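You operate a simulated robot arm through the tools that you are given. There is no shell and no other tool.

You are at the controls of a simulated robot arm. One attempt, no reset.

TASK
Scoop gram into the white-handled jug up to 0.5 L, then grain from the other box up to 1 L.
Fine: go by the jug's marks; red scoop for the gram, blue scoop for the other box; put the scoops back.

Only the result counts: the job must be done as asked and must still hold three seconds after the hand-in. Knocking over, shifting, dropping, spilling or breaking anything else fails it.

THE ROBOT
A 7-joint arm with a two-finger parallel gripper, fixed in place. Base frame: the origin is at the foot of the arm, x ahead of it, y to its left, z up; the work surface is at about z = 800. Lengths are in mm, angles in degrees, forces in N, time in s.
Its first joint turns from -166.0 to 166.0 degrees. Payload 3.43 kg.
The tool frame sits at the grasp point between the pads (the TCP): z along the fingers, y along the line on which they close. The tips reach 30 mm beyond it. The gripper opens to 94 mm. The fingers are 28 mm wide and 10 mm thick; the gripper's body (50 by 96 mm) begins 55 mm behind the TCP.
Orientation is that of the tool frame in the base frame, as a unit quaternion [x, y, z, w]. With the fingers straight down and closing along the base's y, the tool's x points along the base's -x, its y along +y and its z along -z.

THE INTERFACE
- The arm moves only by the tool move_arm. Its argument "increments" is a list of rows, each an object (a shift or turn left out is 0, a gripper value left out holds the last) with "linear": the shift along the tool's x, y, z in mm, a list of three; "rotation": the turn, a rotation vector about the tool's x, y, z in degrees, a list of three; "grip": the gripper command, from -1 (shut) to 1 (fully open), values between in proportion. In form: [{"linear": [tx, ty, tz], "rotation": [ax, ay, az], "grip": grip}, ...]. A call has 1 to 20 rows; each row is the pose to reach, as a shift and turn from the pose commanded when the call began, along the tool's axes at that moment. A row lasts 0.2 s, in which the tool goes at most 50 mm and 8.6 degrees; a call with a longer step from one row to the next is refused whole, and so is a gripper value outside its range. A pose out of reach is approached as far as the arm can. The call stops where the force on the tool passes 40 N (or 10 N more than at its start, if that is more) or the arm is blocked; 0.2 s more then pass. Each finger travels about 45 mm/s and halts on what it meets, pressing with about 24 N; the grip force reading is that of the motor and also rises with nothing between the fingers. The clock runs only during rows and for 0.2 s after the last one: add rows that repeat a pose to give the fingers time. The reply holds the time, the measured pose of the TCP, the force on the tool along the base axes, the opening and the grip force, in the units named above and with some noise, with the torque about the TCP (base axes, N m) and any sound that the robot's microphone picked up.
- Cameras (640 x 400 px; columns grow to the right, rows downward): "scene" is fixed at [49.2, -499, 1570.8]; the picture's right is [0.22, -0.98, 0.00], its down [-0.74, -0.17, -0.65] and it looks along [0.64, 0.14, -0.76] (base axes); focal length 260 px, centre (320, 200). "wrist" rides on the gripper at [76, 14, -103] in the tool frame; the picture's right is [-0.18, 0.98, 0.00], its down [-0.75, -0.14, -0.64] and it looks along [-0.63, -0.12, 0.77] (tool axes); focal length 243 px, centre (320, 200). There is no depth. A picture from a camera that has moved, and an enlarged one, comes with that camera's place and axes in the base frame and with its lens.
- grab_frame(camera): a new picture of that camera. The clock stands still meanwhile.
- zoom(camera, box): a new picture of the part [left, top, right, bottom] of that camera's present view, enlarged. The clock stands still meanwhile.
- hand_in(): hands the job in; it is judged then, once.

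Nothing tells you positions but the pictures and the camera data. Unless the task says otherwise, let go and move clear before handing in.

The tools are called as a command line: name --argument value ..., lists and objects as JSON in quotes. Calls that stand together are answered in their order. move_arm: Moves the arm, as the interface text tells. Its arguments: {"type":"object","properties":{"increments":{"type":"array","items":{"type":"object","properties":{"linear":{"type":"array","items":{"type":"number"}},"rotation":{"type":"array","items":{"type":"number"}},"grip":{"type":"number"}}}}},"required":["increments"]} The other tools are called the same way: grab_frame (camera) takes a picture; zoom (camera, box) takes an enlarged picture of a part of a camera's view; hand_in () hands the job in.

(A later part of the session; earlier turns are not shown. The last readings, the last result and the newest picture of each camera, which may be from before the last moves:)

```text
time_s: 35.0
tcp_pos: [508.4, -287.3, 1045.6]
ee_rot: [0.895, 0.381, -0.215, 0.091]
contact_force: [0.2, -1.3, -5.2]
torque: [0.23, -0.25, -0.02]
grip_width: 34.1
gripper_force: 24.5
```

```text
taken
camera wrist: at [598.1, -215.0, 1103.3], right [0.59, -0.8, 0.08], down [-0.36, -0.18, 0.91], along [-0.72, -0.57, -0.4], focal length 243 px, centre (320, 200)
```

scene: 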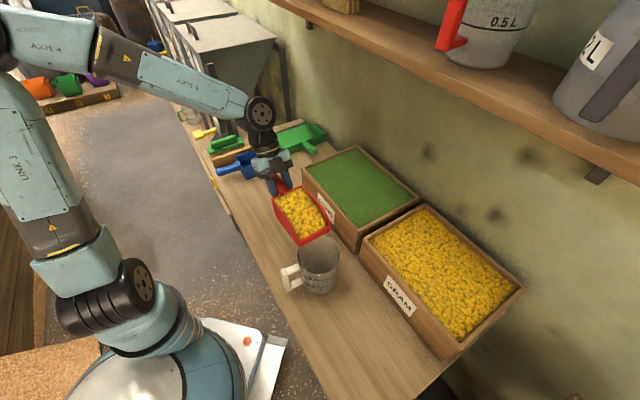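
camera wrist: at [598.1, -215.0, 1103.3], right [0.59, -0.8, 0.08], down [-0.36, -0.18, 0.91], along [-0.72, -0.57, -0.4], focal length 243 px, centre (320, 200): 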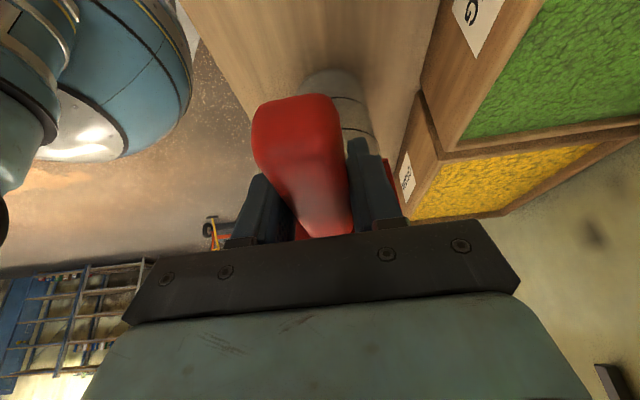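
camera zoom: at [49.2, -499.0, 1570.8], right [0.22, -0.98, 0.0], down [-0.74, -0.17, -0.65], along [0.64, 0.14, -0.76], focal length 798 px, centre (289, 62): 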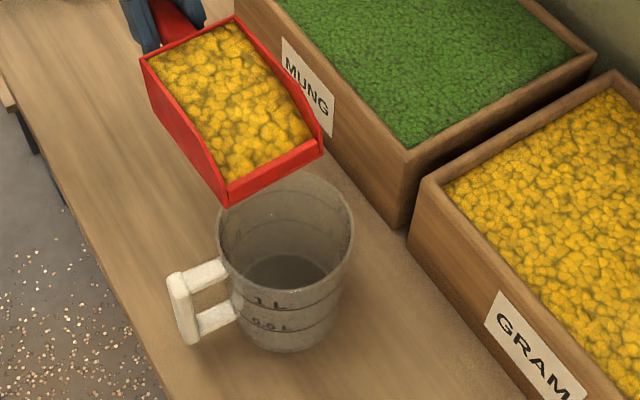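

The lip is laterally lined up with the jug mouth and nothing has spilled. I'll lower it close above the rim and bring it level.

move_arm --increments '[{"linear": [6.8, 0, 13.4]}, {"linear": [13.6, 0, 26.7], "rotation": [0, 2, 0]}, {"linear": [17.5, 0, 36], "rotation": [0, 5, 0]}, {"linear": [18.6, 0, 38.3], "rotation": [0, 7, 0]}, {"linear": [18.6, 0, 38.3], "rotation": [0, 7, 0]}]'

zoom --camera "scene" --box '[260, 180, 400, 310]'

```text
time_s: 36.2
tcp_pos: [507.5, -287.1, 1004.0]
ee_rot: [0.906, 0.385, -0.16, 0.069]
contact_force: [0.4, 0.0, -4.4]
torque: [0.18, -0.18, 0.0]
grip_width: 33.7
gripper_force: 24.1
```

```text
3.08 times, centred on (330, 245) of scene
camera zoom: at [49.2, -499.0, 1570.8], right [0.22, -0.98, 0.0], down [-0.74, -0.17, -0.65], along [0.64, 0.14, -0.76], focal length 798 px, centre (289, 62)
```

zoom: 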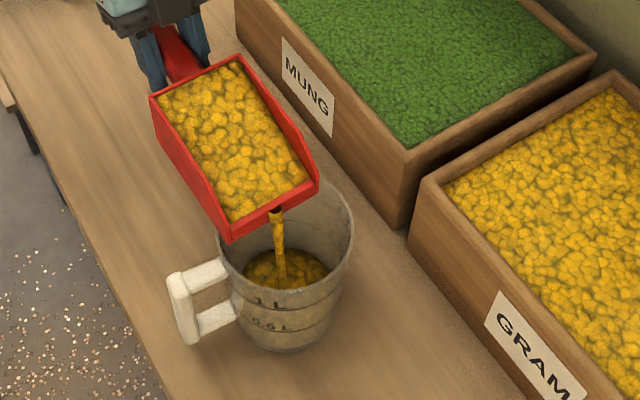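

The stream is landing inside the jug. I'll continue with small pitch increments and check the level against the ring.

move_arm --increments '[{"linear": [-3.6, 0, -5], "rotation": [0, 2.5, 0]}, {"linear": [-7.3, 0, -10.1], "rotation": [0, 5, 0]}, {"linear": [-7.3, 0, -10.1], "rotation": [0, 5, 0]}]'

zoom --camera "scene" --box '[270, 210, 380, 300]'

```text
time_s: 37.0
tcp_pos: [505.9, -290.1, 1015.4]
ee_rot: [0.912, 0.388, -0.12, 0.051]
contact_force: [-0.4, 0.0, -4.9]
torque: [0.17, -0.17, 0.01]
grip_width: 34.0
gripper_force: 24.3
```

```text
4.44 times, centred on (325, 255) of scene
camera zoom: at [49.2, -499.0, 1570.8], right [0.22, -0.98, 0.0], down [-0.74, -0.17, -0.65], along [0.64, 0.14, -0.76], focal length 1153 px, centre (298, -44)
```

zoom: 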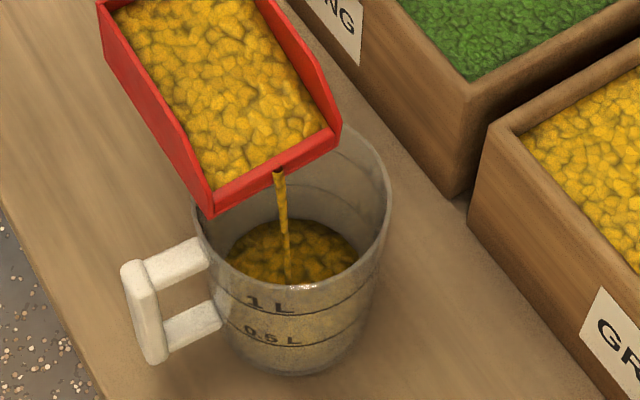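

move_arm --increments '[{"linear": [-3.7, 0, -5], "rotation": [0, 2.5, 0]}, {"linear": [-7.5, 0, -10.1], "rotation": [0, 5, 0]}, {"linear": [-7.5, 0, -10.1], "rotation": [0, 5, 0]}, {"linear": [-7.5, 0, -10.1], "rotation": [0, 5, 0]}]'

zoom --camera "scene" --box '[270, 210, 380, 300]'

```text
time_s: 38.0
tcp_pos: [502.1, -294.5, 1028.4]
ee_rot: [0.917, 0.39, -0.079, 0.033]
contact_force: [0.2, 0.0, -4.1]
torque: [0.18, -0.14, 0.03]
grip_width: 33.9
gripper_force: 24.2
```

```text
4.44 times, centred on (325, 255) of scene
camera zoom: at [49.2, -499.0, 1570.8], right [0.22, -0.98, 0.0], down [-0.74, -0.17, -0.65], along [0.64, 0.14, -0.76], focal length 1153 px, centre (298, -44)
```

zoom: 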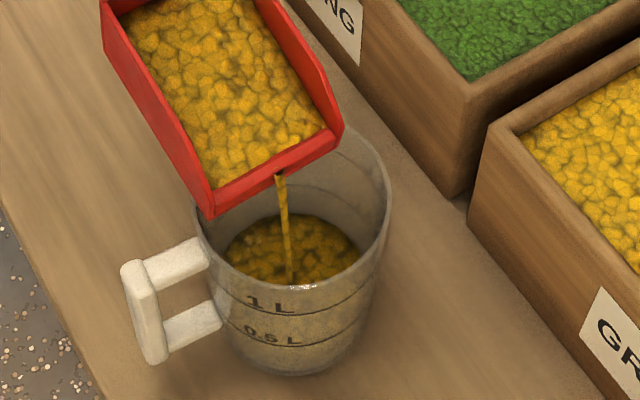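

move_arm --increments '[{"linear": [-4, 0, -5.5], "rotation": [0, 2.5, 0]}, {"linear": [-8.1, 0, -11.1], "rotation": [0, 5, 0]}, {"linear": [-8.1, 0, -11.1], "rotation": [0, 5, 0]}, {"linear": [-8.1, 0, -11.1], "rotation": [0, 5, 0]}]'

zoom --camera "scene" --box '[270, 210, 380, 300]'

```text
time_s: 39.0
tcp_pos: [497.9, -297.9, 1040.0]
ee_rot: [0.919, 0.391, -0.04, 0.017]
contact_force: [-0.3, -0.1, -3.4]
torque: [0.11, -0.1, -0.01]
grip_width: 34.2
gripper_force: 24.4
```

```text
4.44 times, centred on (325, 255) of scene
camera zoom: at [49.2, -499.0, 1570.8], right [0.22, -0.98, 0.0], down [-0.74, -0.17, -0.65], along [0.64, 0.14, -0.76], focal length 1153 px, centre (298, -44)
```

zoom: 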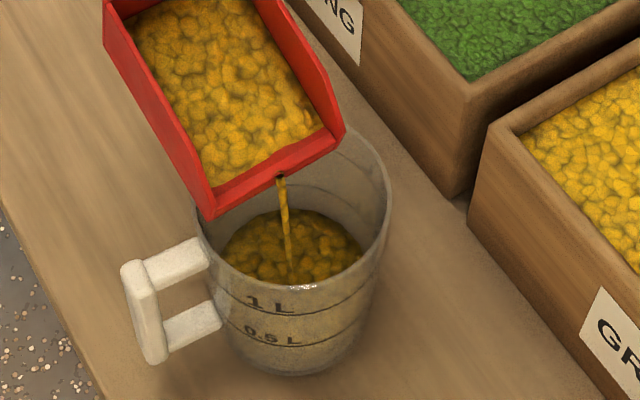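

move_arm --increments '[{"linear": [-4, 0, -5.5], "rotation": [0, 2.5, 0]}, {"linear": [-8, 0, -11], "rotation": [0, 5, 0]}, {"linear": [-8, 0, -11], "rotation": [0, 5, 0]}, {"linear": [-8, 0, -11], "rotation": [0, 5, 0]}]'

zoom --camera "scene" --box '[270, 210, 380, 300]'

```text
time_s: 40.0
tcp_pos: [493.7, -302.5, 1052.0]
ee_rot: [0.92, 0.392, 0.0, 0.001]
contact_force: [0.4, 1.1, -2.1]
torque: [0.06, -0.09, -0.02]
grip_width: 34.0
gripper_force: 23.8
```

```text
4.44 times, centred on (325, 255) of scene
camera zoom: at [49.2, -499.0, 1570.8], right [0.22, -0.98, 0.0], down [-0.74, -0.17, -0.65], along [0.64, 0.14, -0.76], focal length 1153 px, centre (298, -44)
```

zoom: 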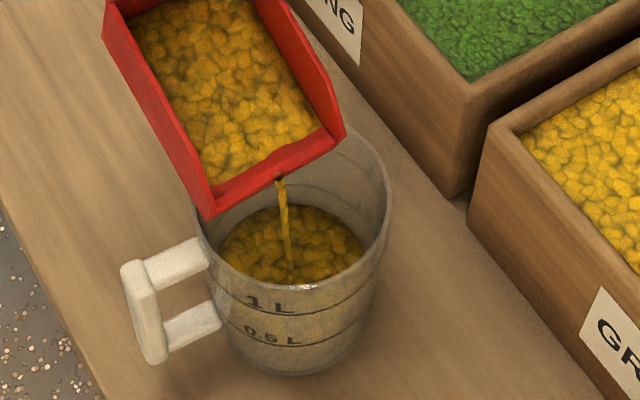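

move_arm --increments '[{"linear": [-4.2, 0, -6.5], "rotation": [0, 2.5, 0]}, {"linear": [-8.4, 0, -13], "rotation": [0, 5, 0]}, {"linear": [-8.4, 0, -13], "rotation": [0, 5, 0]}, {"linear": [-8.4, 0, -13], "rotation": [0, 5, 0]}]'

zoom --camera "scene" --box '[270, 210, 380, 300]'

```text
time_s: 41.0
tcp_pos: [487.8, -310.0, 1064.2]
ee_rot: [0.919, 0.391, 0.039, -0.017]
contact_force: [-0.2, 0.4, -2.0]
torque: [0.07, -0.06, 0.03]
grip_width: 33.8
gripper_force: 24.6
```

```text
4.44 times, centred on (325, 255) of scene
camera zoom: at [49.2, -499.0, 1570.8], right [0.22, -0.98, 0.0], down [-0.74, -0.17, -0.65], along [0.64, 0.14, -0.76], focal length 1153 px, centre (298, -44)
```

zoom: 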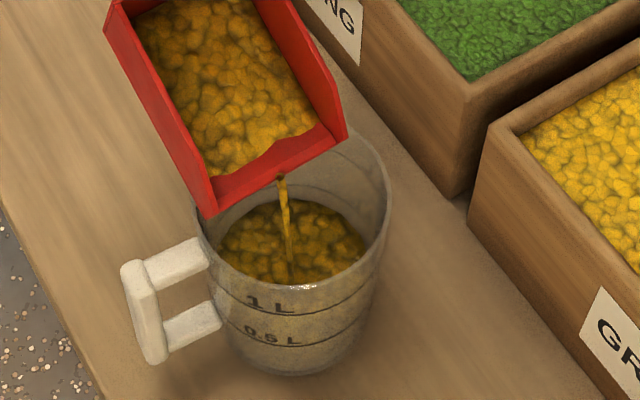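

move_arm --increments '[{"linear": [-4.2, 0, -6.6], "rotation": [0, 2.5, 0]}, {"linear": [-8.5, 0, -13.2], "rotation": [0, 5, 0]}, {"linear": [-8.5, 0, -13.2], "rotation": [0, 5, 0]}, {"linear": [-8.5, 0, -13.2], "rotation": [0, 5, 0]}]'

zoom --camera "scene" --box '[270, 210, 380, 300]'

```text
time_s: 42.0
tcp_pos: [479.8, -316.3, 1078.0]
ee_rot: [0.917, 0.39, 0.08, -0.034]
contact_force: [0.1, -0.3, -1.3]
torque: [0.07, -0.09, -0.02]
grip_width: 34.1
gripper_force: 24.1
```

```text
4.44 times, centred on (325, 255) of scene
camera zoom: at [49.2, -499.0, 1570.8], right [0.22, -0.98, 0.0], down [-0.74, -0.17, -0.65], along [0.64, 0.14, -0.76], focal length 1153 px, centre (298, -44)
```

zoom: 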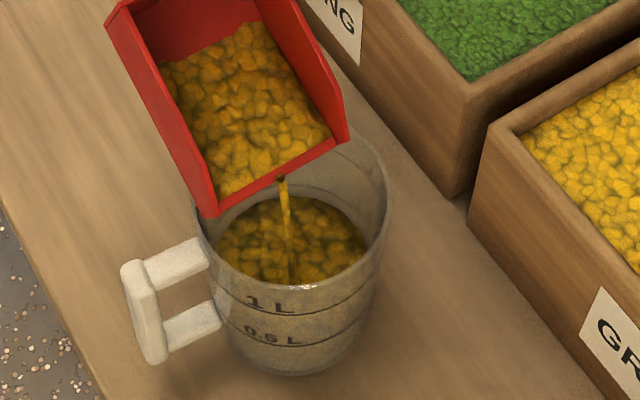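

move_arm --increments '[{"linear": [-5, 0, -7.7], "rotation": [0, 3, 0]}, {"linear": [-10, 0, -15.4], "rotation": [0, 6, 0]}, {"linear": [-10, 0, -15.4], "rotation": [0, 6, 0]}, {"linear": [-10, 0, -15.4], "rotation": [0, 6, 0]}]'

zoom --camera "scene" --box '[270, 210, 380, 300]'

```text
time_s: 43.0
tcp_pos: [471.7, -325.2, 1091.7]
ee_rot: [0.911, 0.388, 0.128, -0.055]
contact_force: [0.0, -0.1, -0.8]
torque: [0.04, -0.08, -0.01]
grip_width: 34.1
gripper_force: 23.8
```

```text
4.44 times, centred on (325, 255) of scene
camera zoom: at [49.2, -499.0, 1570.8], right [0.22, -0.98, 0.0], down [-0.74, -0.17, -0.65], along [0.64, 0.14, -0.76], focal length 1153 px, centre (298, -44)
```

zoom: 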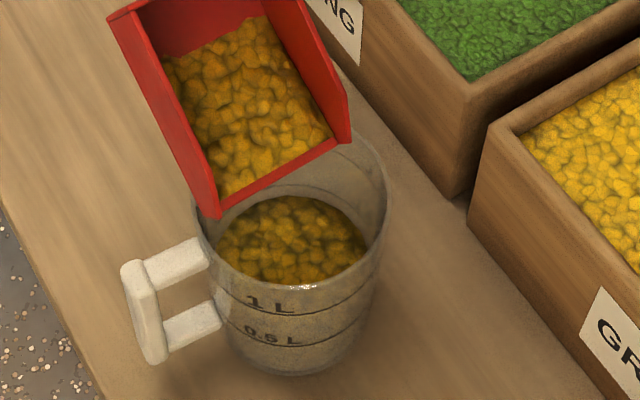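

move_arm --increments '[{"linear": [-6.9, 0, -10.2], "rotation": [0, 4, 0]}, {"linear": [-13.8, 0, -20.4], "rotation": [0, 8, 0]}, {"linear": [-13.8, 0, -20.4], "rotation": [0, 8, 0]}]'

zoom --camera "scene" --box '[270, 210, 380, 300]'

```text
time_s: 43.8
tcp_pos: [459.1, -338.4, 1108.1]
ee_rot: [0.9, 0.383, 0.192, -0.081]
contact_force: [0.5, 0.6, -1.1]
torque: [0.03, -0.06, 0.02]
grip_width: 33.9
gripper_force: 24.5
```

```text
4.44 times, centred on (325, 255) of scene
camera zoom: at [49.2, -499.0, 1570.8], right [0.22, -0.98, 0.0], down [-0.74, -0.17, -0.65], along [0.64, 0.14, -0.76], focal length 1153 px, centre (298, -44)
```

zoom: 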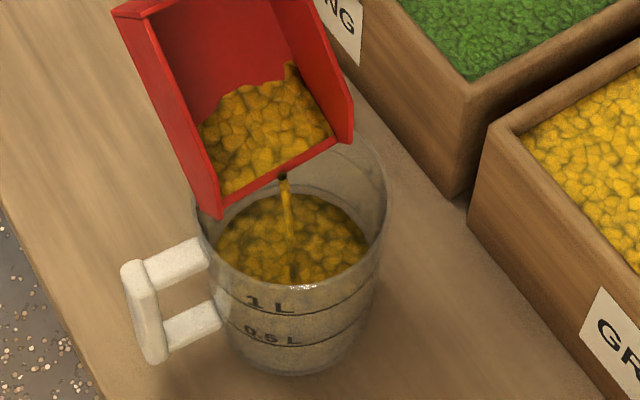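

zoom --camera "scene" --box '[295, 235, 350, 290]'

```text
7.27 times, centred on (322, 262) of scene
camera zoom: at [49.2, -499.0, 1570.8], right [0.22, -0.98, 0.0], down [-0.74, -0.17, -0.65], along [0.64, 0.14, -0.76], focal length 1887 px, centre (302, -254)
```

zoom: 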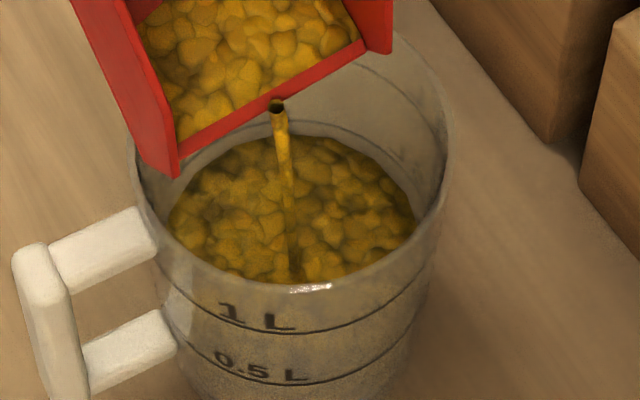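

move_arm --increments '[{"rotation": [0, 2, 0]}, {"rotation": [0, 3, 0]}, {"rotation": [0, 3, 0]}]'

zoom --camera "scene" --box '[295, 235, 350, 290]'

grab_frame --camera "scene"

```text
time_s: 44.6
tcp_pos: [459.4, -337.8, 1107.2]
ee_rot: [0.895, 0.38, 0.215, -0.091]
contact_force: [0.7, -0.3, -1.9]
torque: [0.02, -0.06, 0.03]
grip_width: 34.0
gripper_force: 24.1
```

```text
7.27 times, centred on (322, 262) of scene
camera zoom: at [49.2, -499.0, 1570.8], right [0.22, -0.98, 0.0], down [-0.74, -0.17, -0.65], along [0.64, 0.14, -0.76], focal length 1887 px, centre (302, -254)
```

zoom: 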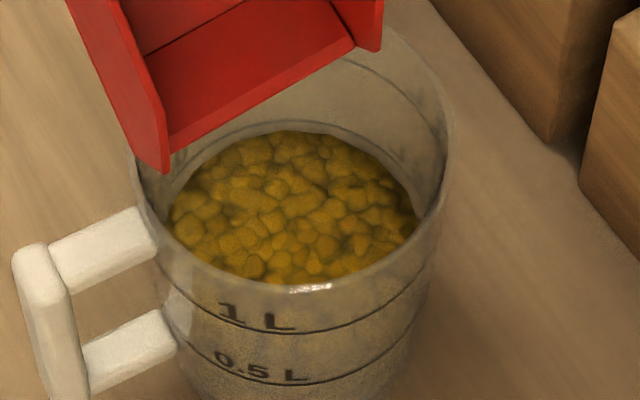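

```text
taken
```

scene: 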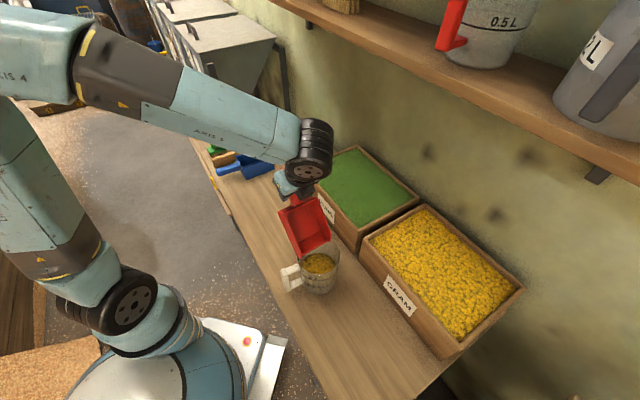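

The scoop is empty and the level looks slightly under the 0.5 L ring. I'll retract and level the scoop, then check closely.

move_arm --increments '[{"linear": [10, 0, 5], "rotation": [0, -7.5, 0]}, {"linear": [21, 0, 10.6], "rotation": [0, -15, 0]}, {"linear": [32, 0, 16.3], "rotation": [0, -22.5, 0]}, {"linear": [42, 0, 21.4], "rotation": [0, -30, 0]}, {"linear": [52, 0, 26.5], "rotation": [0, -38, 0]}, {"linear": [62.4, 0, 31.8], "rotation": [0, -46, 0]}, {"linear": [62.4, 0, 31.8], "rotation": [0, -46, 0]}]'

zoom --camera "scene" --box '[290, 230, 350, 295]'

grab_frame --camera "scene"

```text
time_s: 46.2
tcp_pos: [507.5, -289.1, 1106.4]
ee_rot: [0.908, 0.386, -0.153, 0.065]
contact_force: [-0.3, -0.9, -1.6]
torque: [0.07, -0.06, 0.02]
grip_width: 34.2
gripper_force: 23.6
```

```text
6.15 times, centred on (320, 262) of scene
camera zoom: at [49.2, -499.0, 1570.8], right [0.22, -0.98, 0.0], down [-0.74, -0.17, -0.65], along [0.64, 0.14, -0.76], focal length 1597 px, centre (320, -185)
```

zoom: 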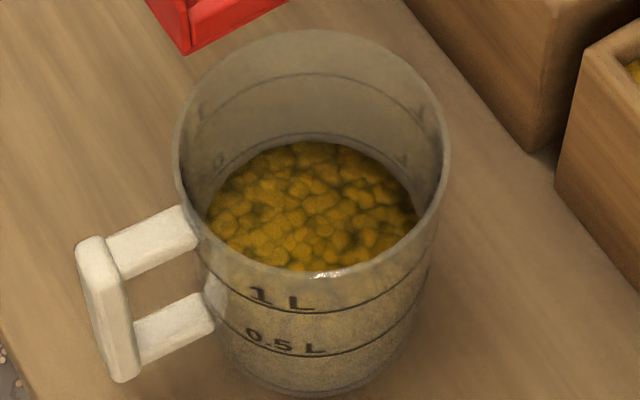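

```text
taken
```

scene: 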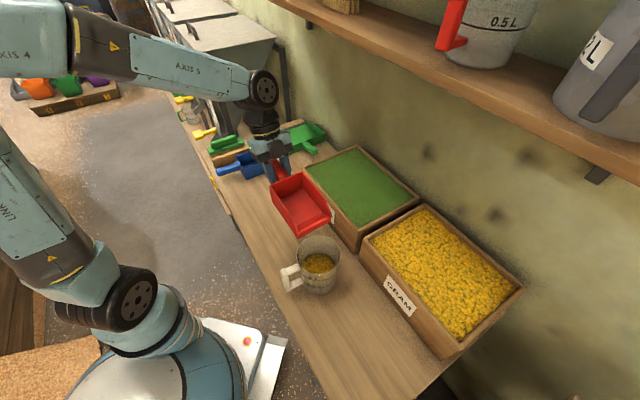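

The level is at about 0.44 L, just under the 0.5 L ring, so I'll fetch a small second scoop of gram. I'm moving back over the gram box.

move_arm --increments '[{"linear": [-21.2, 30.4, 12.7]}, {"linear": [-42.3, 60.7, 25.4]}, {"linear": [-63.5, 91.1, 38.1]}, {"linear": [-84.6, 121.4, 50.8]}, {"linear": [-105.8, 151.8, 63.4]}, {"linear": [-126.9, 182.1, 76.1]}, {"linear": [-148.1, 212.5, 88.8]}, {"linear": [-169.2, 242.8, 101.5]}, {"linear": [-190.4, 273.2, 114.2]}, {"linear": [-190.4, 273.2, 114.2]}]'

zoom --camera "scene" --box '[340, 120, 530, 360]'

```text
time_s: 48.4
tcp_pos: [554.2, -634.7, 1059.6]
ee_rot: [0.908, 0.386, -0.152, 0.064]
contact_force: [-0.3, 0.3, -1.5]
torque: [0.05, -0.05, -0.01]
grip_width: 33.8
gripper_force: 24.6
```

```text
1.67 times, centred on (435, 240) of scene
camera zoom: at [49.2, -499.0, 1570.8], right [0.22, -0.98, 0.0], down [-0.74, -0.17, -0.65], along [0.64, 0.14, -0.76], focal length 432 px, centre (128, 133)
```

zoom: 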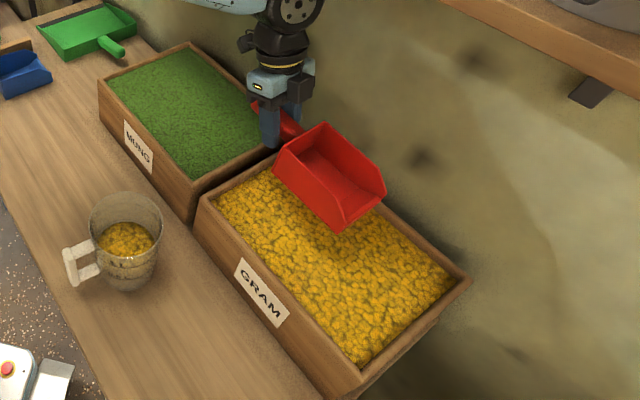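

I'll do a shallower dig for a small amount of gram, then lift.

move_arm --increments '[{"rotation": [0, 8.5, 0]}, {"rotation": [0, 17, 0]}, {"rotation": [0, 25.5, 0]}, {"rotation": [0, 34, 0]}, {"linear": [-2.4, 0, 17.7], "rotation": [0, 34, 0]}, {"linear": [-5.9, 0, 38], "rotation": [0, 34, 0]}, {"linear": [-10.9, 0, 54.5], "rotation": [0, 34, 0]}, {"linear": [-13.8, 0, 76.7], "rotation": [0, 26, 0]}, {"linear": [-17.1, 0, 97.9], "rotation": [0, 18, 0]}, {"linear": [-18.4, 0, 118.4], "rotation": [0, 10, 0]}, {"linear": [-16.7, 0, 135.8], "rotation": [0, 2, 0]}, {"linear": [-16.7, 0, 135.8], "rotation": [0, -6, 0]}, {"linear": [-22.5, 0, 118.8], "rotation": [0, -6, 0]}, {"linear": [-30.7, 0, 95.1], "rotation": [0, -6, 0]}, {"linear": [-40.4, 0, 66.8], "rotation": [0, -6, 0]}, {"linear": [-48.6, 0, 43.1], "rotation": [0, -6, 0]}, {"linear": [-48.6, 0, 43.1], "rotation": [0, -6, 0]}]'

zoom --camera "scene" --box '[370, 150, 520, 290]'

```text
time_s: 52.0
tcp_pos: [512.4, -676.8, 1037.0]
ee_rot: [0.898, 0.382, -0.2, 0.084]
contact_force: [-0.2, -0.9, -5.1]
torque: [0.22, -0.19, -0.02]
grip_width: 33.9
gripper_force: 24.1
```

```text
2.86 times, centred on (445, 220) of scene
camera zoom: at [49.2, -499.0, 1570.8], right [0.22, -0.98, 0.0], down [-0.74, -0.17, -0.65], along [0.64, 0.14, -0.76], focal length 741 px, centre (-37, 143)
```

zoom: 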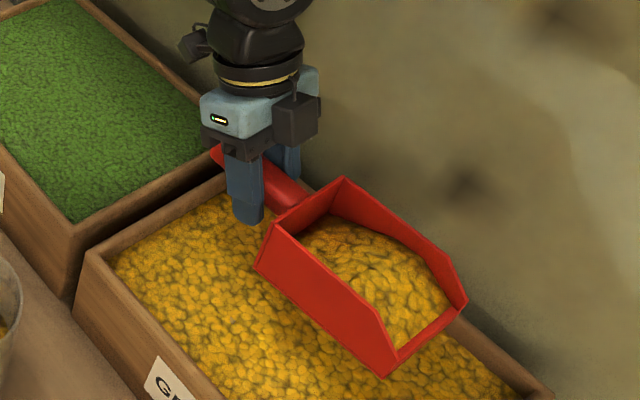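

That is more than I need (about 0.3 L). I'll tip most of it back into the gram box first so the top-up can be fine-tuned.

move_arm --increments '[{"linear": [-2, 0, -4], "rotation": [0, 8, 0]}, {"linear": [-4, 0, -8], "rotation": [0, 16, 0]}, {"linear": [-5.5, 0, -11.8], "rotation": [0, 24, 0]}, {"linear": [-5.5, 0, -11.8], "rotation": [0, 32, 0]}, {"linear": [-5.5, 0, -11.8], "rotation": [0, 33, 0]}, {"linear": [-5.5, 0, -11.8], "rotation": [0, 33, 0]}, {"linear": [-5.5, 0, -11.8], "rotation": [0, 33, 0]}, {"linear": [-5.5, 0, -11.8], "rotation": [0, 33, 0]}, {"linear": [-5.5, 0, -11.8], "rotation": [0, 33, 0]}, {"linear": [-5.5, 0, -11.8], "rotation": [0, 33, 0]}, {"linear": [-5.5, 0, -11.8], "rotation": [0, 33, 0]}, {"linear": [-5.5, 0, -11.8], "rotation": [0, 33, 0]}]'

zoom --camera "scene" --box '[370, 150, 520, 290]'

```text
time_s: 54.6
tcp_pos: [510.7, -678.1, 1048.8]
ee_rot: [0.918, 0.391, 0.064, -0.028]
contact_force: [0.7, -0.2, -1.7]
torque: [0.07, -0.05, 0.02]
grip_width: 34.1
gripper_force: 24.7
```

```text
2.86 times, centred on (445, 220) of scene
camera zoom: at [49.2, -499.0, 1570.8], right [0.22, -0.98, 0.0], down [-0.74, -0.17, -0.65], along [0.64, 0.14, -0.76], focal length 741 px, centre (-37, 143)
```

zoom: 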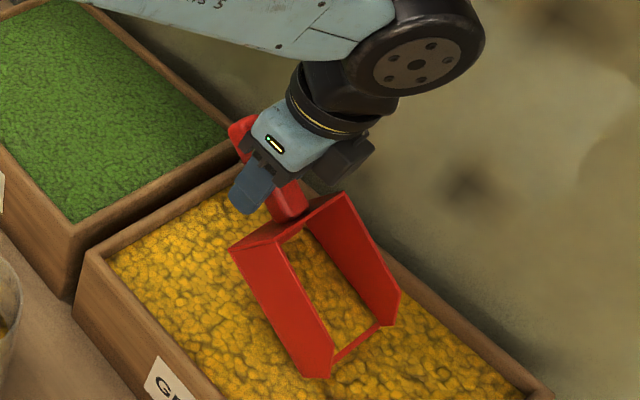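

move_arm --increments '[{"rotation": [0, -8, 0]}, {"rotation": [0, -16, 0]}, {"rotation": [0, -24, 0]}, {"rotation": [0, -32, 0]}, {"rotation": [0, -33, 0]}]'

zoom --camera "scene" --box '[370, 150, 520, 290]'

```text
time_s: 55.8
tcp_pos: [512.9, -676.6, 1049.3]
ee_rot: [0.898, 0.382, -0.2, 0.084]
contact_force: [0.6, -0.9, -1.1]
torque: [0.08, -0.04, 0.01]
grip_width: 33.9
gripper_force: 24.1
```

```text
2.86 times, centred on (445, 220) of scene
camera zoom: at [49.2, -499.0, 1570.8], right [0.22, -0.98, 0.0], down [-0.74, -0.17, -0.65], along [0.64, 0.14, -0.76], focal length 741 px, centre (-37, 143)
```

zoom: 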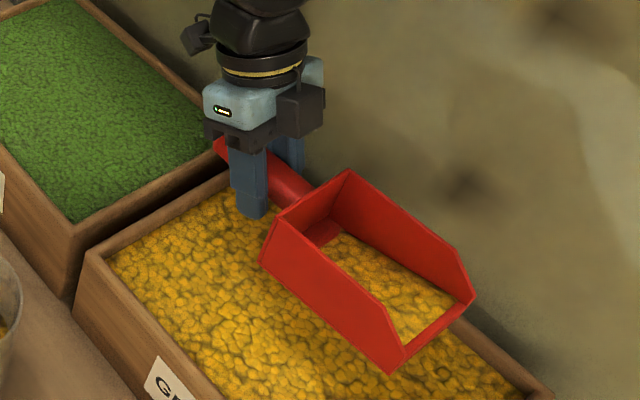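

A thin layer remains, which suits the top-up. I'll carry it back to the jug.

move_arm --increments '[{"linear": [7.5, -8.2, -3.5]}, {"linear": [22.6, -24.6, -10.5]}, {"linear": [42.7, -46.5, -19.9]}, {"linear": [65.3, -71.1, -30.4]}, {"linear": [87.9, -95.7, -41]}, {"linear": [110.4, -120.3, -51.5]}, {"linear": [133, -145, -62]}, {"linear": [155.6, -169.6, -72.5]}, {"linear": [178.2, -194.2, -83.1]}, {"linear": [200.8, -218.8, -93.6]}, {"linear": [220.9, -240.7, -103]}, {"linear": [235.9, -257.1, -110]}, {"linear": [246, -268, -114.7]}, {"linear": [251, -273.5, -117]}, {"linear": [251, -273.5, -117]}]'

zoom --camera "scene" --box '[260, 180, 400, 310]'

```text
time_s: 59.0
tcp_pos: [507.9, -287.8, 1048.3]
ee_rot: [0.898, 0.382, -0.199, 0.084]
contact_force: [-0.4, -0.4, -0.8]
torque: [0.08, -0.1, 0.03]
grip_width: 33.9
gripper_force: 24.0
```

```text
3.08 times, centred on (330, 245) of scene
camera zoom: at [49.2, -499.0, 1570.8], right [0.22, -0.98, 0.0], down [-0.74, -0.17, -0.65], along [0.64, 0.14, -0.76], focal length 798 px, centre (289, 62)
```

zoom: 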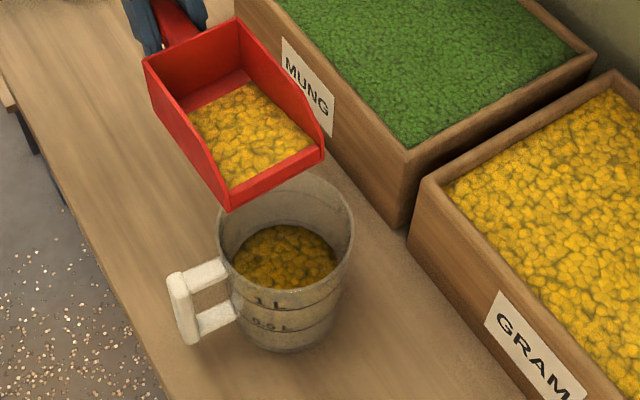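

move_arm --increments '[{"linear": [-4.5, 0, -0.1], "rotation": [0, 7.5, 0]}, {"linear": [-12.1, 0, 0.1], "rotation": [0, 15, 0]}, {"linear": [-22.3, 0, -0.6], "rotation": [0, 22.5, 0]}, {"linear": [-33, 0, -1.1], "rotation": [0, 30, 0]}, {"linear": [-33, 0, -1.1], "rotation": [0, 30, 0]}]'

zoom --camera "scene" --box '[290, 230, 350, 295]'

```text
time_s: 60.2
tcp_pos: [485.4, -309.8, 1064.0]
ee_rot: [0.919, 0.391, 0.041, -0.018]
contact_force: [1.1, -0.7, -1.1]
torque: [-0.13, 0.04, 0.18]
grip_width: 33.9
gripper_force: 24.2
```

```text
6.15 times, centred on (320, 262) of scene
camera zoom: at [49.2, -499.0, 1570.8], right [0.22, -0.98, 0.0], down [-0.74, -0.17, -0.65], along [0.64, 0.14, -0.76], focal length 1597 px, centre (320, -185)
```

zoom: 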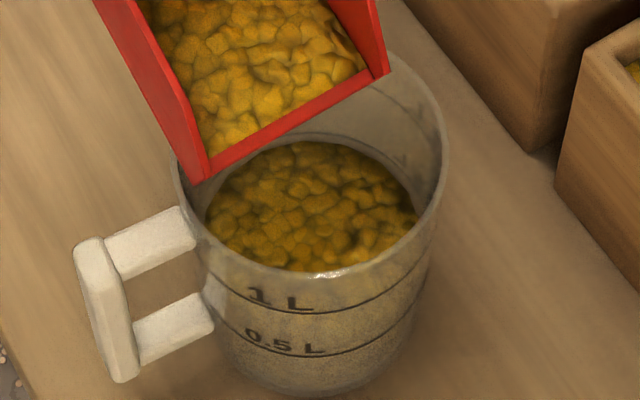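

The torque reading changed, so I'll re-read it without moving to rule out contact with the jug rim.

move_arm --increments '[{"linear": [0, 0, -3]}]'

zoom --camera "scene" --box '[290, 230, 350, 295]'

```text
time_s: 60.6
tcp_pos: [485.5, -311.1, 1066.7]
ee_rot: [0.919, 0.391, 0.041, -0.017]
contact_force: [0.3, -0.4, -1.3]
torque: [0.08, -0.06, 0.01]
grip_width: 34.0
gripper_force: 24.0
```

```text
6.15 times, centred on (320, 262) of scene
camera zoom: at [49.2, -499.0, 1570.8], right [0.22, -0.98, 0.0], down [-0.74, -0.17, -0.65], along [0.64, 0.14, -0.76], focal length 1597 px, centre (320, -185)
```

zoom: 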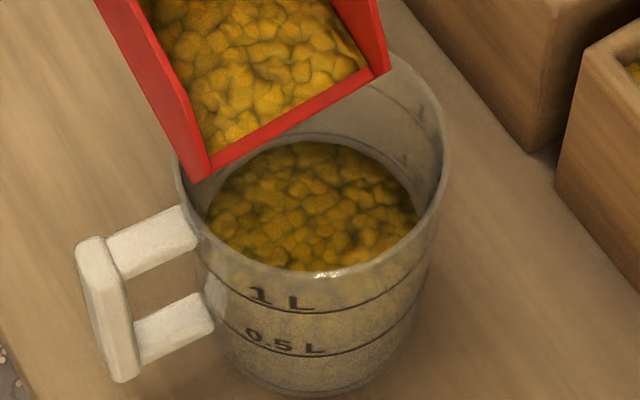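

There was a light touch between the scoop's left corner and the inner rim; raising it 3 mm cleared it, and the jug hasn't moved. I'll raise it further, shift 4 mm to the right, and continue pitching.

move_arm --increments '[{"linear": [0.7, 4, -8]}, {"linear": [-2.5, 4, -15], "rotation": [0, 2.5, 0]}, {"linear": [-5.8, 4, -22.6], "rotation": [0, 5, 0]}, {"linear": [-5.8, 4, -22.6], "rotation": [0, 5, 0]}]'

zoom --camera "scene" --box '[290, 230, 350, 295]'

```text
time_s: 61.6
tcp_pos: [484.4, -317.9, 1089.1]
ee_rot: [0.917, 0.39, 0.081, -0.034]
contact_force: [0.5, 0.4, -1.6]
torque: [0.05, -0.04, -0.01]
grip_width: 34.3
gripper_force: 24.1
```

```text
6.15 times, centred on (320, 262) of scene
camera zoom: at [49.2, -499.0, 1570.8], right [0.22, -0.98, 0.0], down [-0.74, -0.17, -0.65], along [0.64, 0.14, -0.76], focal length 1597 px, centre (320, -185)
```

zoom: 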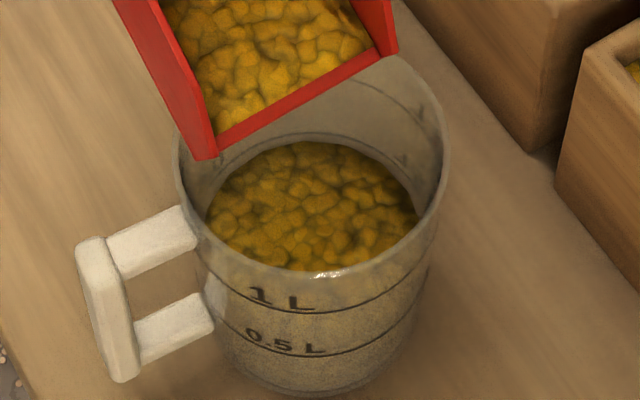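

move_arm --increments '[{"linear": [-4.6, 0, -6.4], "rotation": [0, 2.5, 0]}, {"linear": [-9.3, 0, -12.8], "rotation": [0, 5, 0]}, {"linear": [-9.3, 0, -12.8], "rotation": [0, 5, 0]}]'

zoom --camera "scene" --box '[290, 230, 350, 295]'

```text
time_s: 62.4
tcp_pos: [476.3, -326.1, 1099.8]
ee_rot: [0.912, 0.388, 0.12, -0.051]
contact_force: [0.7, -0.1, -0.4]
torque: [0.05, -0.05, -0.01]
grip_width: 34.0
gripper_force: 24.6
```

```text
6.15 times, centred on (320, 262) of scene
camera zoom: at [49.2, -499.0, 1570.8], right [0.22, -0.98, 0.0], down [-0.74, -0.17, -0.65], along [0.64, 0.14, -0.76], focal length 1597 px, centre (320, -185)
```

zoom: 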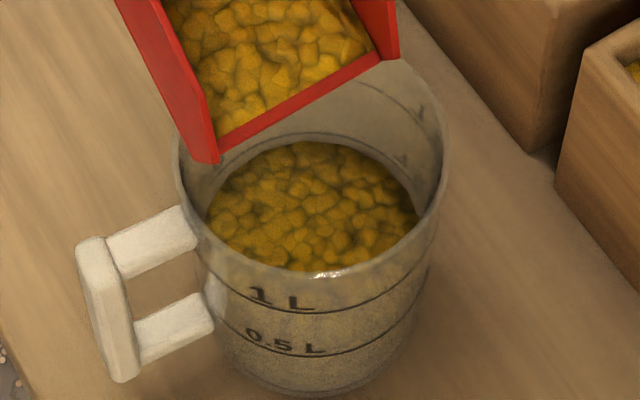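

move_arm --increments '[{"linear": [-6.5, 0, -10.4], "rotation": [0, 4, 0]}]'

zoom --camera "scene" --box '[290, 230, 350, 295]'

```text
time_s: 62.8
tcp_pos: [467.8, -331.9, 1108.8]
ee_rot: [0.908, 0.386, 0.151, -0.065]
contact_force: [0.0, 0.4, -1.1]
torque: [0.07, 0.0, -0.01]
grip_width: 34.4
gripper_force: 23.9
```

```text
6.15 times, centred on (320, 262) of scene
camera zoom: at [49.2, -499.0, 1570.8], right [0.22, -0.98, 0.0], down [-0.74, -0.17, -0.65], along [0.64, 0.14, -0.76], focal length 1597 px, centre (320, -185)
```

zoom: 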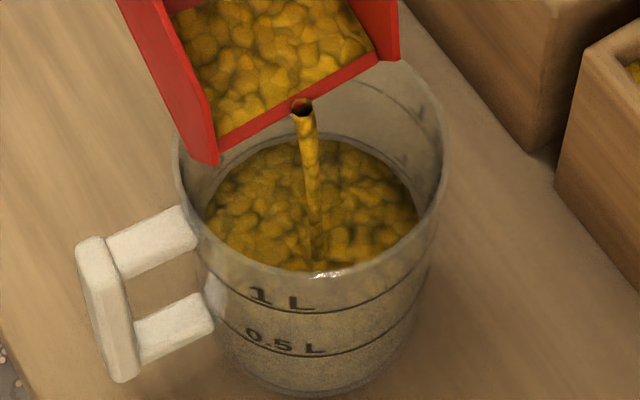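

move_arm --increments '[{"linear": [0, 0, 0]}]'

zoom --camera "scene" --box '[290, 230, 350, 295]'

```text
time_s: 63.2
tcp_pos: [469.8, -332.7, 1108.6]
ee_rot: [0.908, 0.386, 0.152, -0.064]
contact_force: [-0.2, -0.4, -0.8]
torque: [0.04, -0.03, 0.0]
grip_width: 34.0
gripper_force: 24.0
```

```text
6.15 times, centred on (320, 262) of scene
camera zoom: at [49.2, -499.0, 1570.8], right [0.22, -0.98, 0.0], down [-0.74, -0.17, -0.65], along [0.64, 0.14, -0.76], focal length 1597 px, centre (320, -185)
```

zoom: 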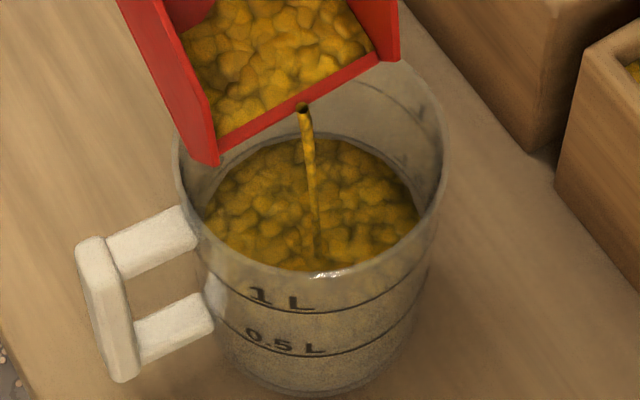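

move_arm --increments '[{"linear": [0, 0, 0]}]'

zoom --camera "scene" --box '[300, 235, 345, 275]'

```text
time_s: 63.6
tcp_pos: [468.0, -331.8, 1108.6]
ee_rot: [0.907, 0.386, 0.152, -0.065]
contact_force: [-0.1, -0.2, -1.4]
torque: [0.05, -0.04, 0.0]
grip_width: 34.1
gripper_force: 24.1
```

```text
10.00 times, centred on (322, 255) of scene
camera zoom: at [49.2, -499.0, 1570.8], right [0.22, -0.98, 0.0], down [-0.74, -0.17, -0.65], along [0.64, 0.14, -0.76], focal length 2595 px, centre (295, -350)
```

zoom: 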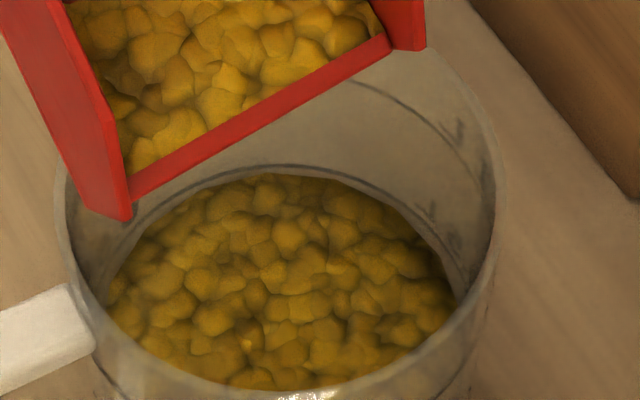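

The flow stopped right near the 0.5 L ring. To judge the level properly I'll retract, keep the residue tilted back, and view the jug side-on with the wrist camera.

move_arm --increments '[{"linear": [10, 0, 1.7], "rotation": [0, -8.2, 0]}, {"linear": [20, 0, 3.3], "rotation": [0, -16.4, 0]}, {"linear": [30, 0, 5], "rotation": [0, -24.6, 0]}, {"linear": [40, 0, 6.7], "rotation": [0, -32.8, 0]}, {"linear": [50, 0, 8.3], "rotation": [0, -41, 0]}, {"linear": [60, 0, 10], "rotation": [0, -49, 0]}, {"linear": [60, 0, 10], "rotation": [0, -49, 0]}]'

zoom --camera "scene" --box '[290, 230, 350, 295]'

grab_frame --camera "scene"

```text
time_s: 65.2
tcp_pos: [511.5, -289.7, 1118.4]
ee_rot: [0.889, 0.378, -0.238, 0.102]
contact_force: [0.5, 0.1, -1.3]
torque: [0.1, -0.06, -0.01]
grip_width: 34.0
gripper_force: 23.8
```

```text
6.15 times, centred on (320, 262) of scene
camera zoom: at [49.2, -499.0, 1570.8], right [0.22, -0.98, 0.0], down [-0.74, -0.17, -0.65], along [0.64, 0.14, -0.76], focal length 1597 px, centre (320, -185)
```

zoom: 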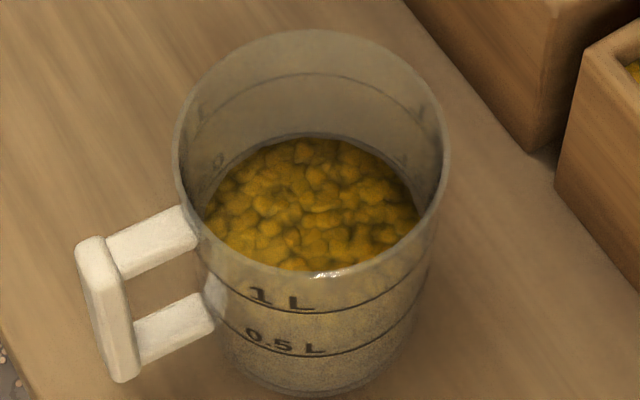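

```text
taken
```

scene: 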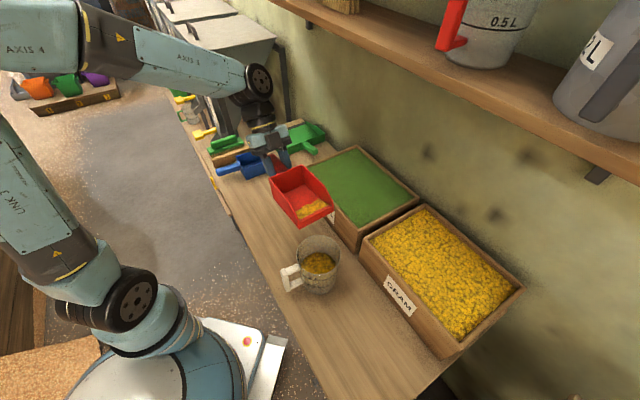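

move_arm --increments '[{"linear": [22.3, -5.8, 6.6], "rotation": [-3.64, 0, -6.31]}, {"linear": [44.7, -11.6, 13.1], "rotation": [-7.29, 0, -12.63]}, {"linear": [67, -17.4, 19.7], "rotation": [-10.93, 0, -18.94]}, {"linear": [89.3, -23.1, 26.3], "rotation": [-14.57, 0, -25.26]}, {"linear": [111.6, -28.9, 32.9], "rotation": [-18.21, 0, -31.57]}, {"linear": [134, -34.7, 39.4], "rotation": [-21.86, 0, -37.89]}, {"linear": [156.3, -40.5, 46], "rotation": [-25.5, 0, -44.2]}, {"linear": [156.3, -40.5, 46], "rotation": [-25.5, 0, -44.2]}]'

grab_frame --camera "wrist"

```text
time_s: 67.0
tcp_pos: [560.4, -179.6, 999.8]
ee_rot: [0.639, 0.725, -0.171, 0.194]
contact_force: [0.9, -0.8, -1.8]
torque: [0.1, 0.04, 0.03]
grip_width: 33.9
gripper_force: 24.0
```

```text
taken
camera wrist: at [559.3, -62.4, 1051.1], right [1.0, -0.04, 0.09], down [-0.1, -0.35, 0.93], along [0.0, -0.94, -0.35], focal length 243 px, centre (320, 200)
```

wrist: 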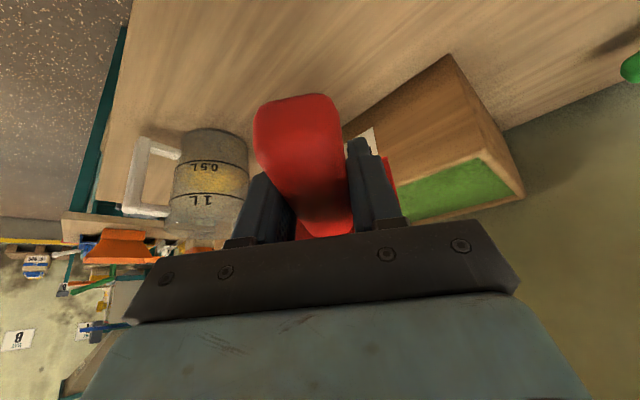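

move_arm --increments '[{"linear": [11.5, 0, 19.9]}, {"linear": [23, 0, 39.8]}, {"linear": [34.5, 0, 59.8]}, {"linear": [46, 0, 79.7]}, {"linear": [57.5, 0, 99.6]}, {"linear": [57.5, 0, 99.6]}]'

grab_frame --camera "wrist"

zoom --camera "wrist" --box '[130, 130, 270, 270]'

```text
time_s: 68.4
tcp_pos: [560.3, -180.6, 887.2]
ee_rot: [0.639, 0.724, -0.172, 0.193]
contact_force: [-0.3, -0.7, -0.9]
torque: [0.08, 0.05, -0.06]
grip_width: 34.2
gripper_force: 23.3
```

```text
taken
camera wrist: at [560.0, -62.4, 937.6], right [1.0, -0.04, 0.09], down [-0.1, -0.35, 0.93], along [0.0, -0.94, -0.35], focal length 243 px, centre (320, 200)
```

wrist: 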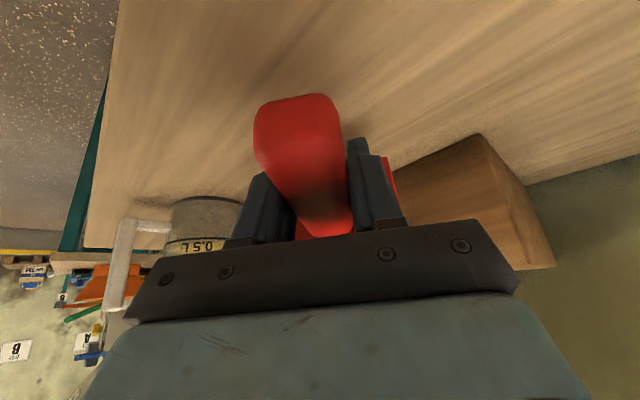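

```text
2.86 times, centred on (200, 200) of wrist
camera zoom: at [560.0, -62.4, 937.6], right [1.0, -0.04, 0.09], down [-0.1, -0.35, 0.93], along [0.0, -0.94, -0.35], focal length 693 px, centre (663, 200)
```

zoom: 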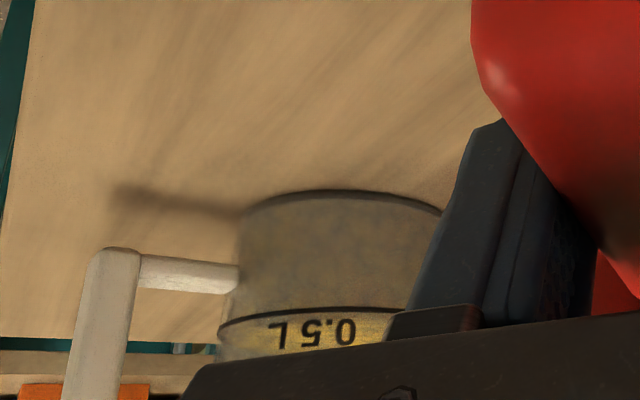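

move_arm --increments '[{"linear": [-11.5, 0, -19.9]}, {"linear": [-23, 0, -39.8]}, {"linear": [-30, 0, -52]}, {"linear": [-30, 0, -52]}]'

zoom --camera "wrist" --box '[140, 130, 260, 250]'

```text
time_s: 69.4
tcp_pos: [560.3, -182.2, 946.0]
ee_rot: [0.64, 0.724, -0.173, 0.194]
contact_force: [-0.3, 0.8, -1.1]
torque: [0.08, -0.02, 0.0]
grip_width: 33.9
gripper_force: 23.9
```

```text
3.33 times, centred on (200, 190) of wrist
camera zoom: at [559.8, -63.7, 997.2], right [1.0, -0.04, 0.09], down [-0.1, -0.35, 0.93], along [0.0, -0.94, -0.35], focal length 809 px, centre (720, 233)
```

zoom: 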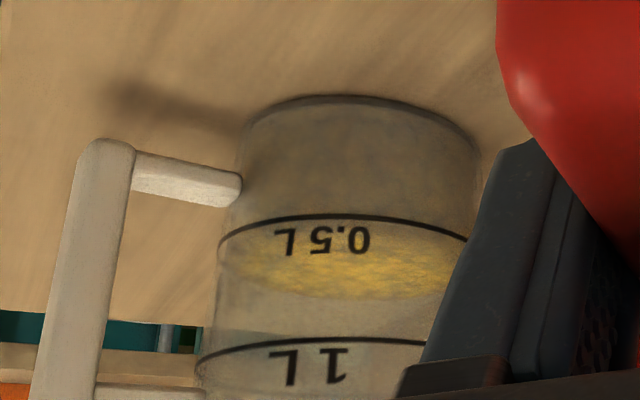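

zoom --camera "wrist" --box '[175, 175, 235, 230]'

zoom --camera "scene" --box '[300, 240, 340, 275]'

zoom --camera "scene" --box '[290, 262, 350, 298]'

```text
7.27 times, centred on (205, 202) of wrist
camera zoom: at [559.8, -63.7, 997.2], right [1.0, -0.04, 0.09], down [-0.1, -0.35, 0.93], along [0.0, -0.94, -0.35], focal length 1764 px, centre (1156, 182)
```

zoom: 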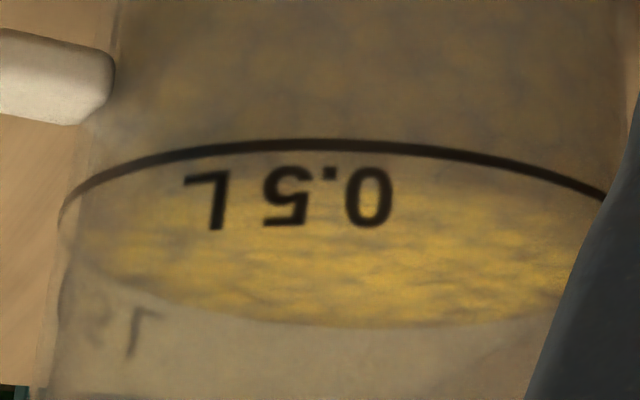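

```text
11.43 times, centred on (320, 258) of scene
camera zoom: at [49.2, -499.0, 1570.8], right [0.22, -0.98, 0.0], down [-0.74, -0.17, -0.65], along [0.64, 0.14, -0.76], focal length 2965 px, centre (320, -457)
```

zoom: 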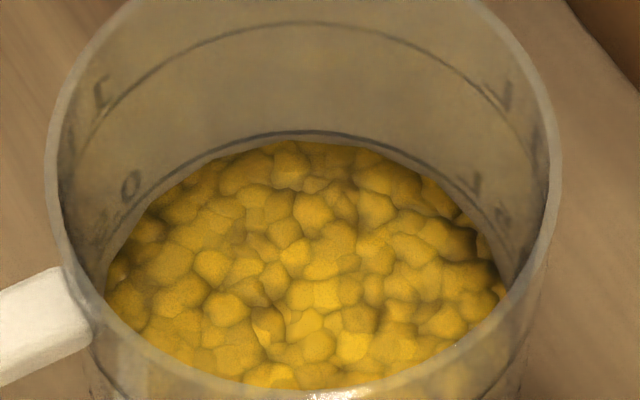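

```text
10.67 times, centred on (320, 280) of scene
camera zoom: at [49.2, -499.0, 1570.8], right [0.22, -0.98, 0.0], down [-0.74, -0.17, -0.65], along [0.64, 0.14, -0.76], focal length 2768 px, centre (320, -653)
```

zoom: 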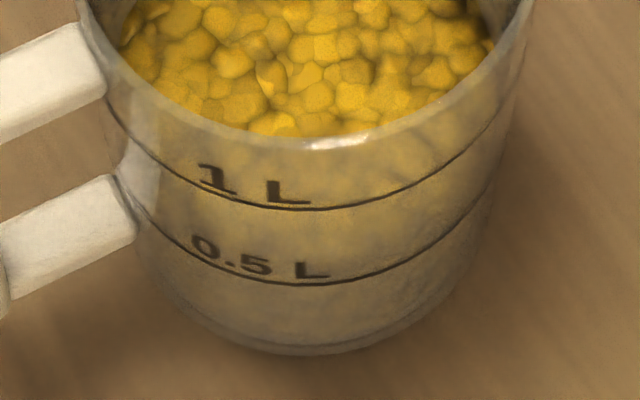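

I need a more careful comparison of the grain surface and the ring, so I'll zoom in on the edges where both meet the jug's silhouette.

zoom --camera "wrist" --box '[160, 195, 192, 220]'

zoom --camera "scene" --box '[322, 248, 346, 272]'

zoom --camera "scene" --box '[296, 248, 320, 272]'

```text
16.00 times, centred on (176, 208) of wrist
camera zoom: at [559.8, -63.7, 997.2], right [1.0, -0.04, 0.09], down [-0.1, -0.35, 0.93], along [0.0, -0.94, -0.35], focal length 3882 px, centre (2624, 80)
```

zoom: 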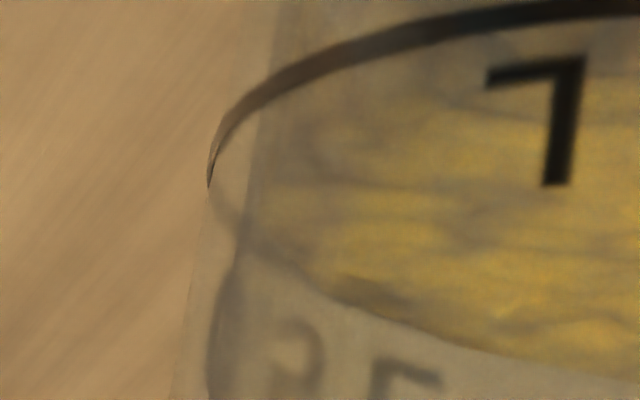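

```text
16.00 times, centred on (334, 260) of scene
camera zoom: at [49.2, -499.0, 1570.8], right [0.22, -0.98, 0.0], down [-0.74, -0.17, -0.65], along [0.64, 0.14, -0.76], focal length 4152 px, centre (96, -760)
```

zoom: 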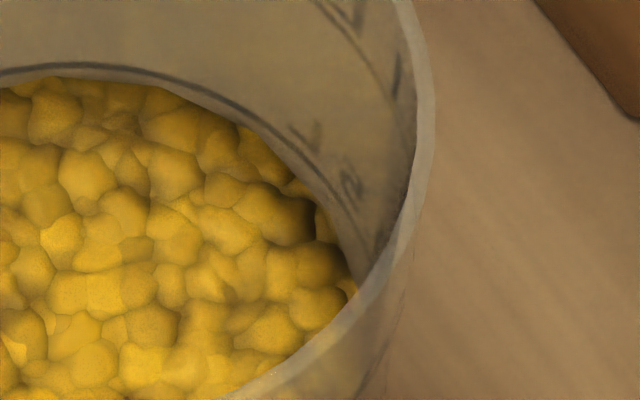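

```text
16.00 times, centred on (308, 260) of scene
camera zoom: at [49.2, -499.0, 1570.8], right [0.22, -0.98, 0.0], down [-0.74, -0.17, -0.65], along [0.64, 0.14, -0.76], focal length 4152 px, centre (512, -760)
```

zoom: 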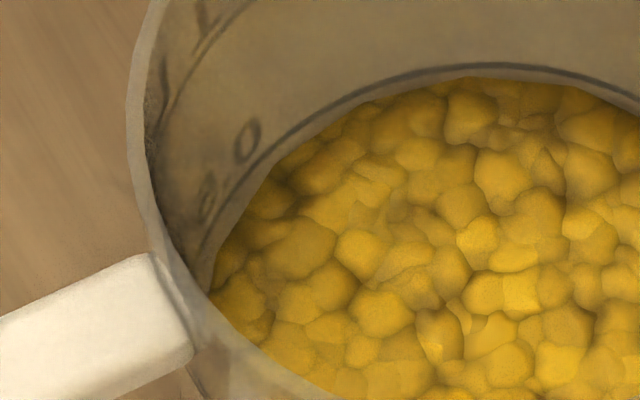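

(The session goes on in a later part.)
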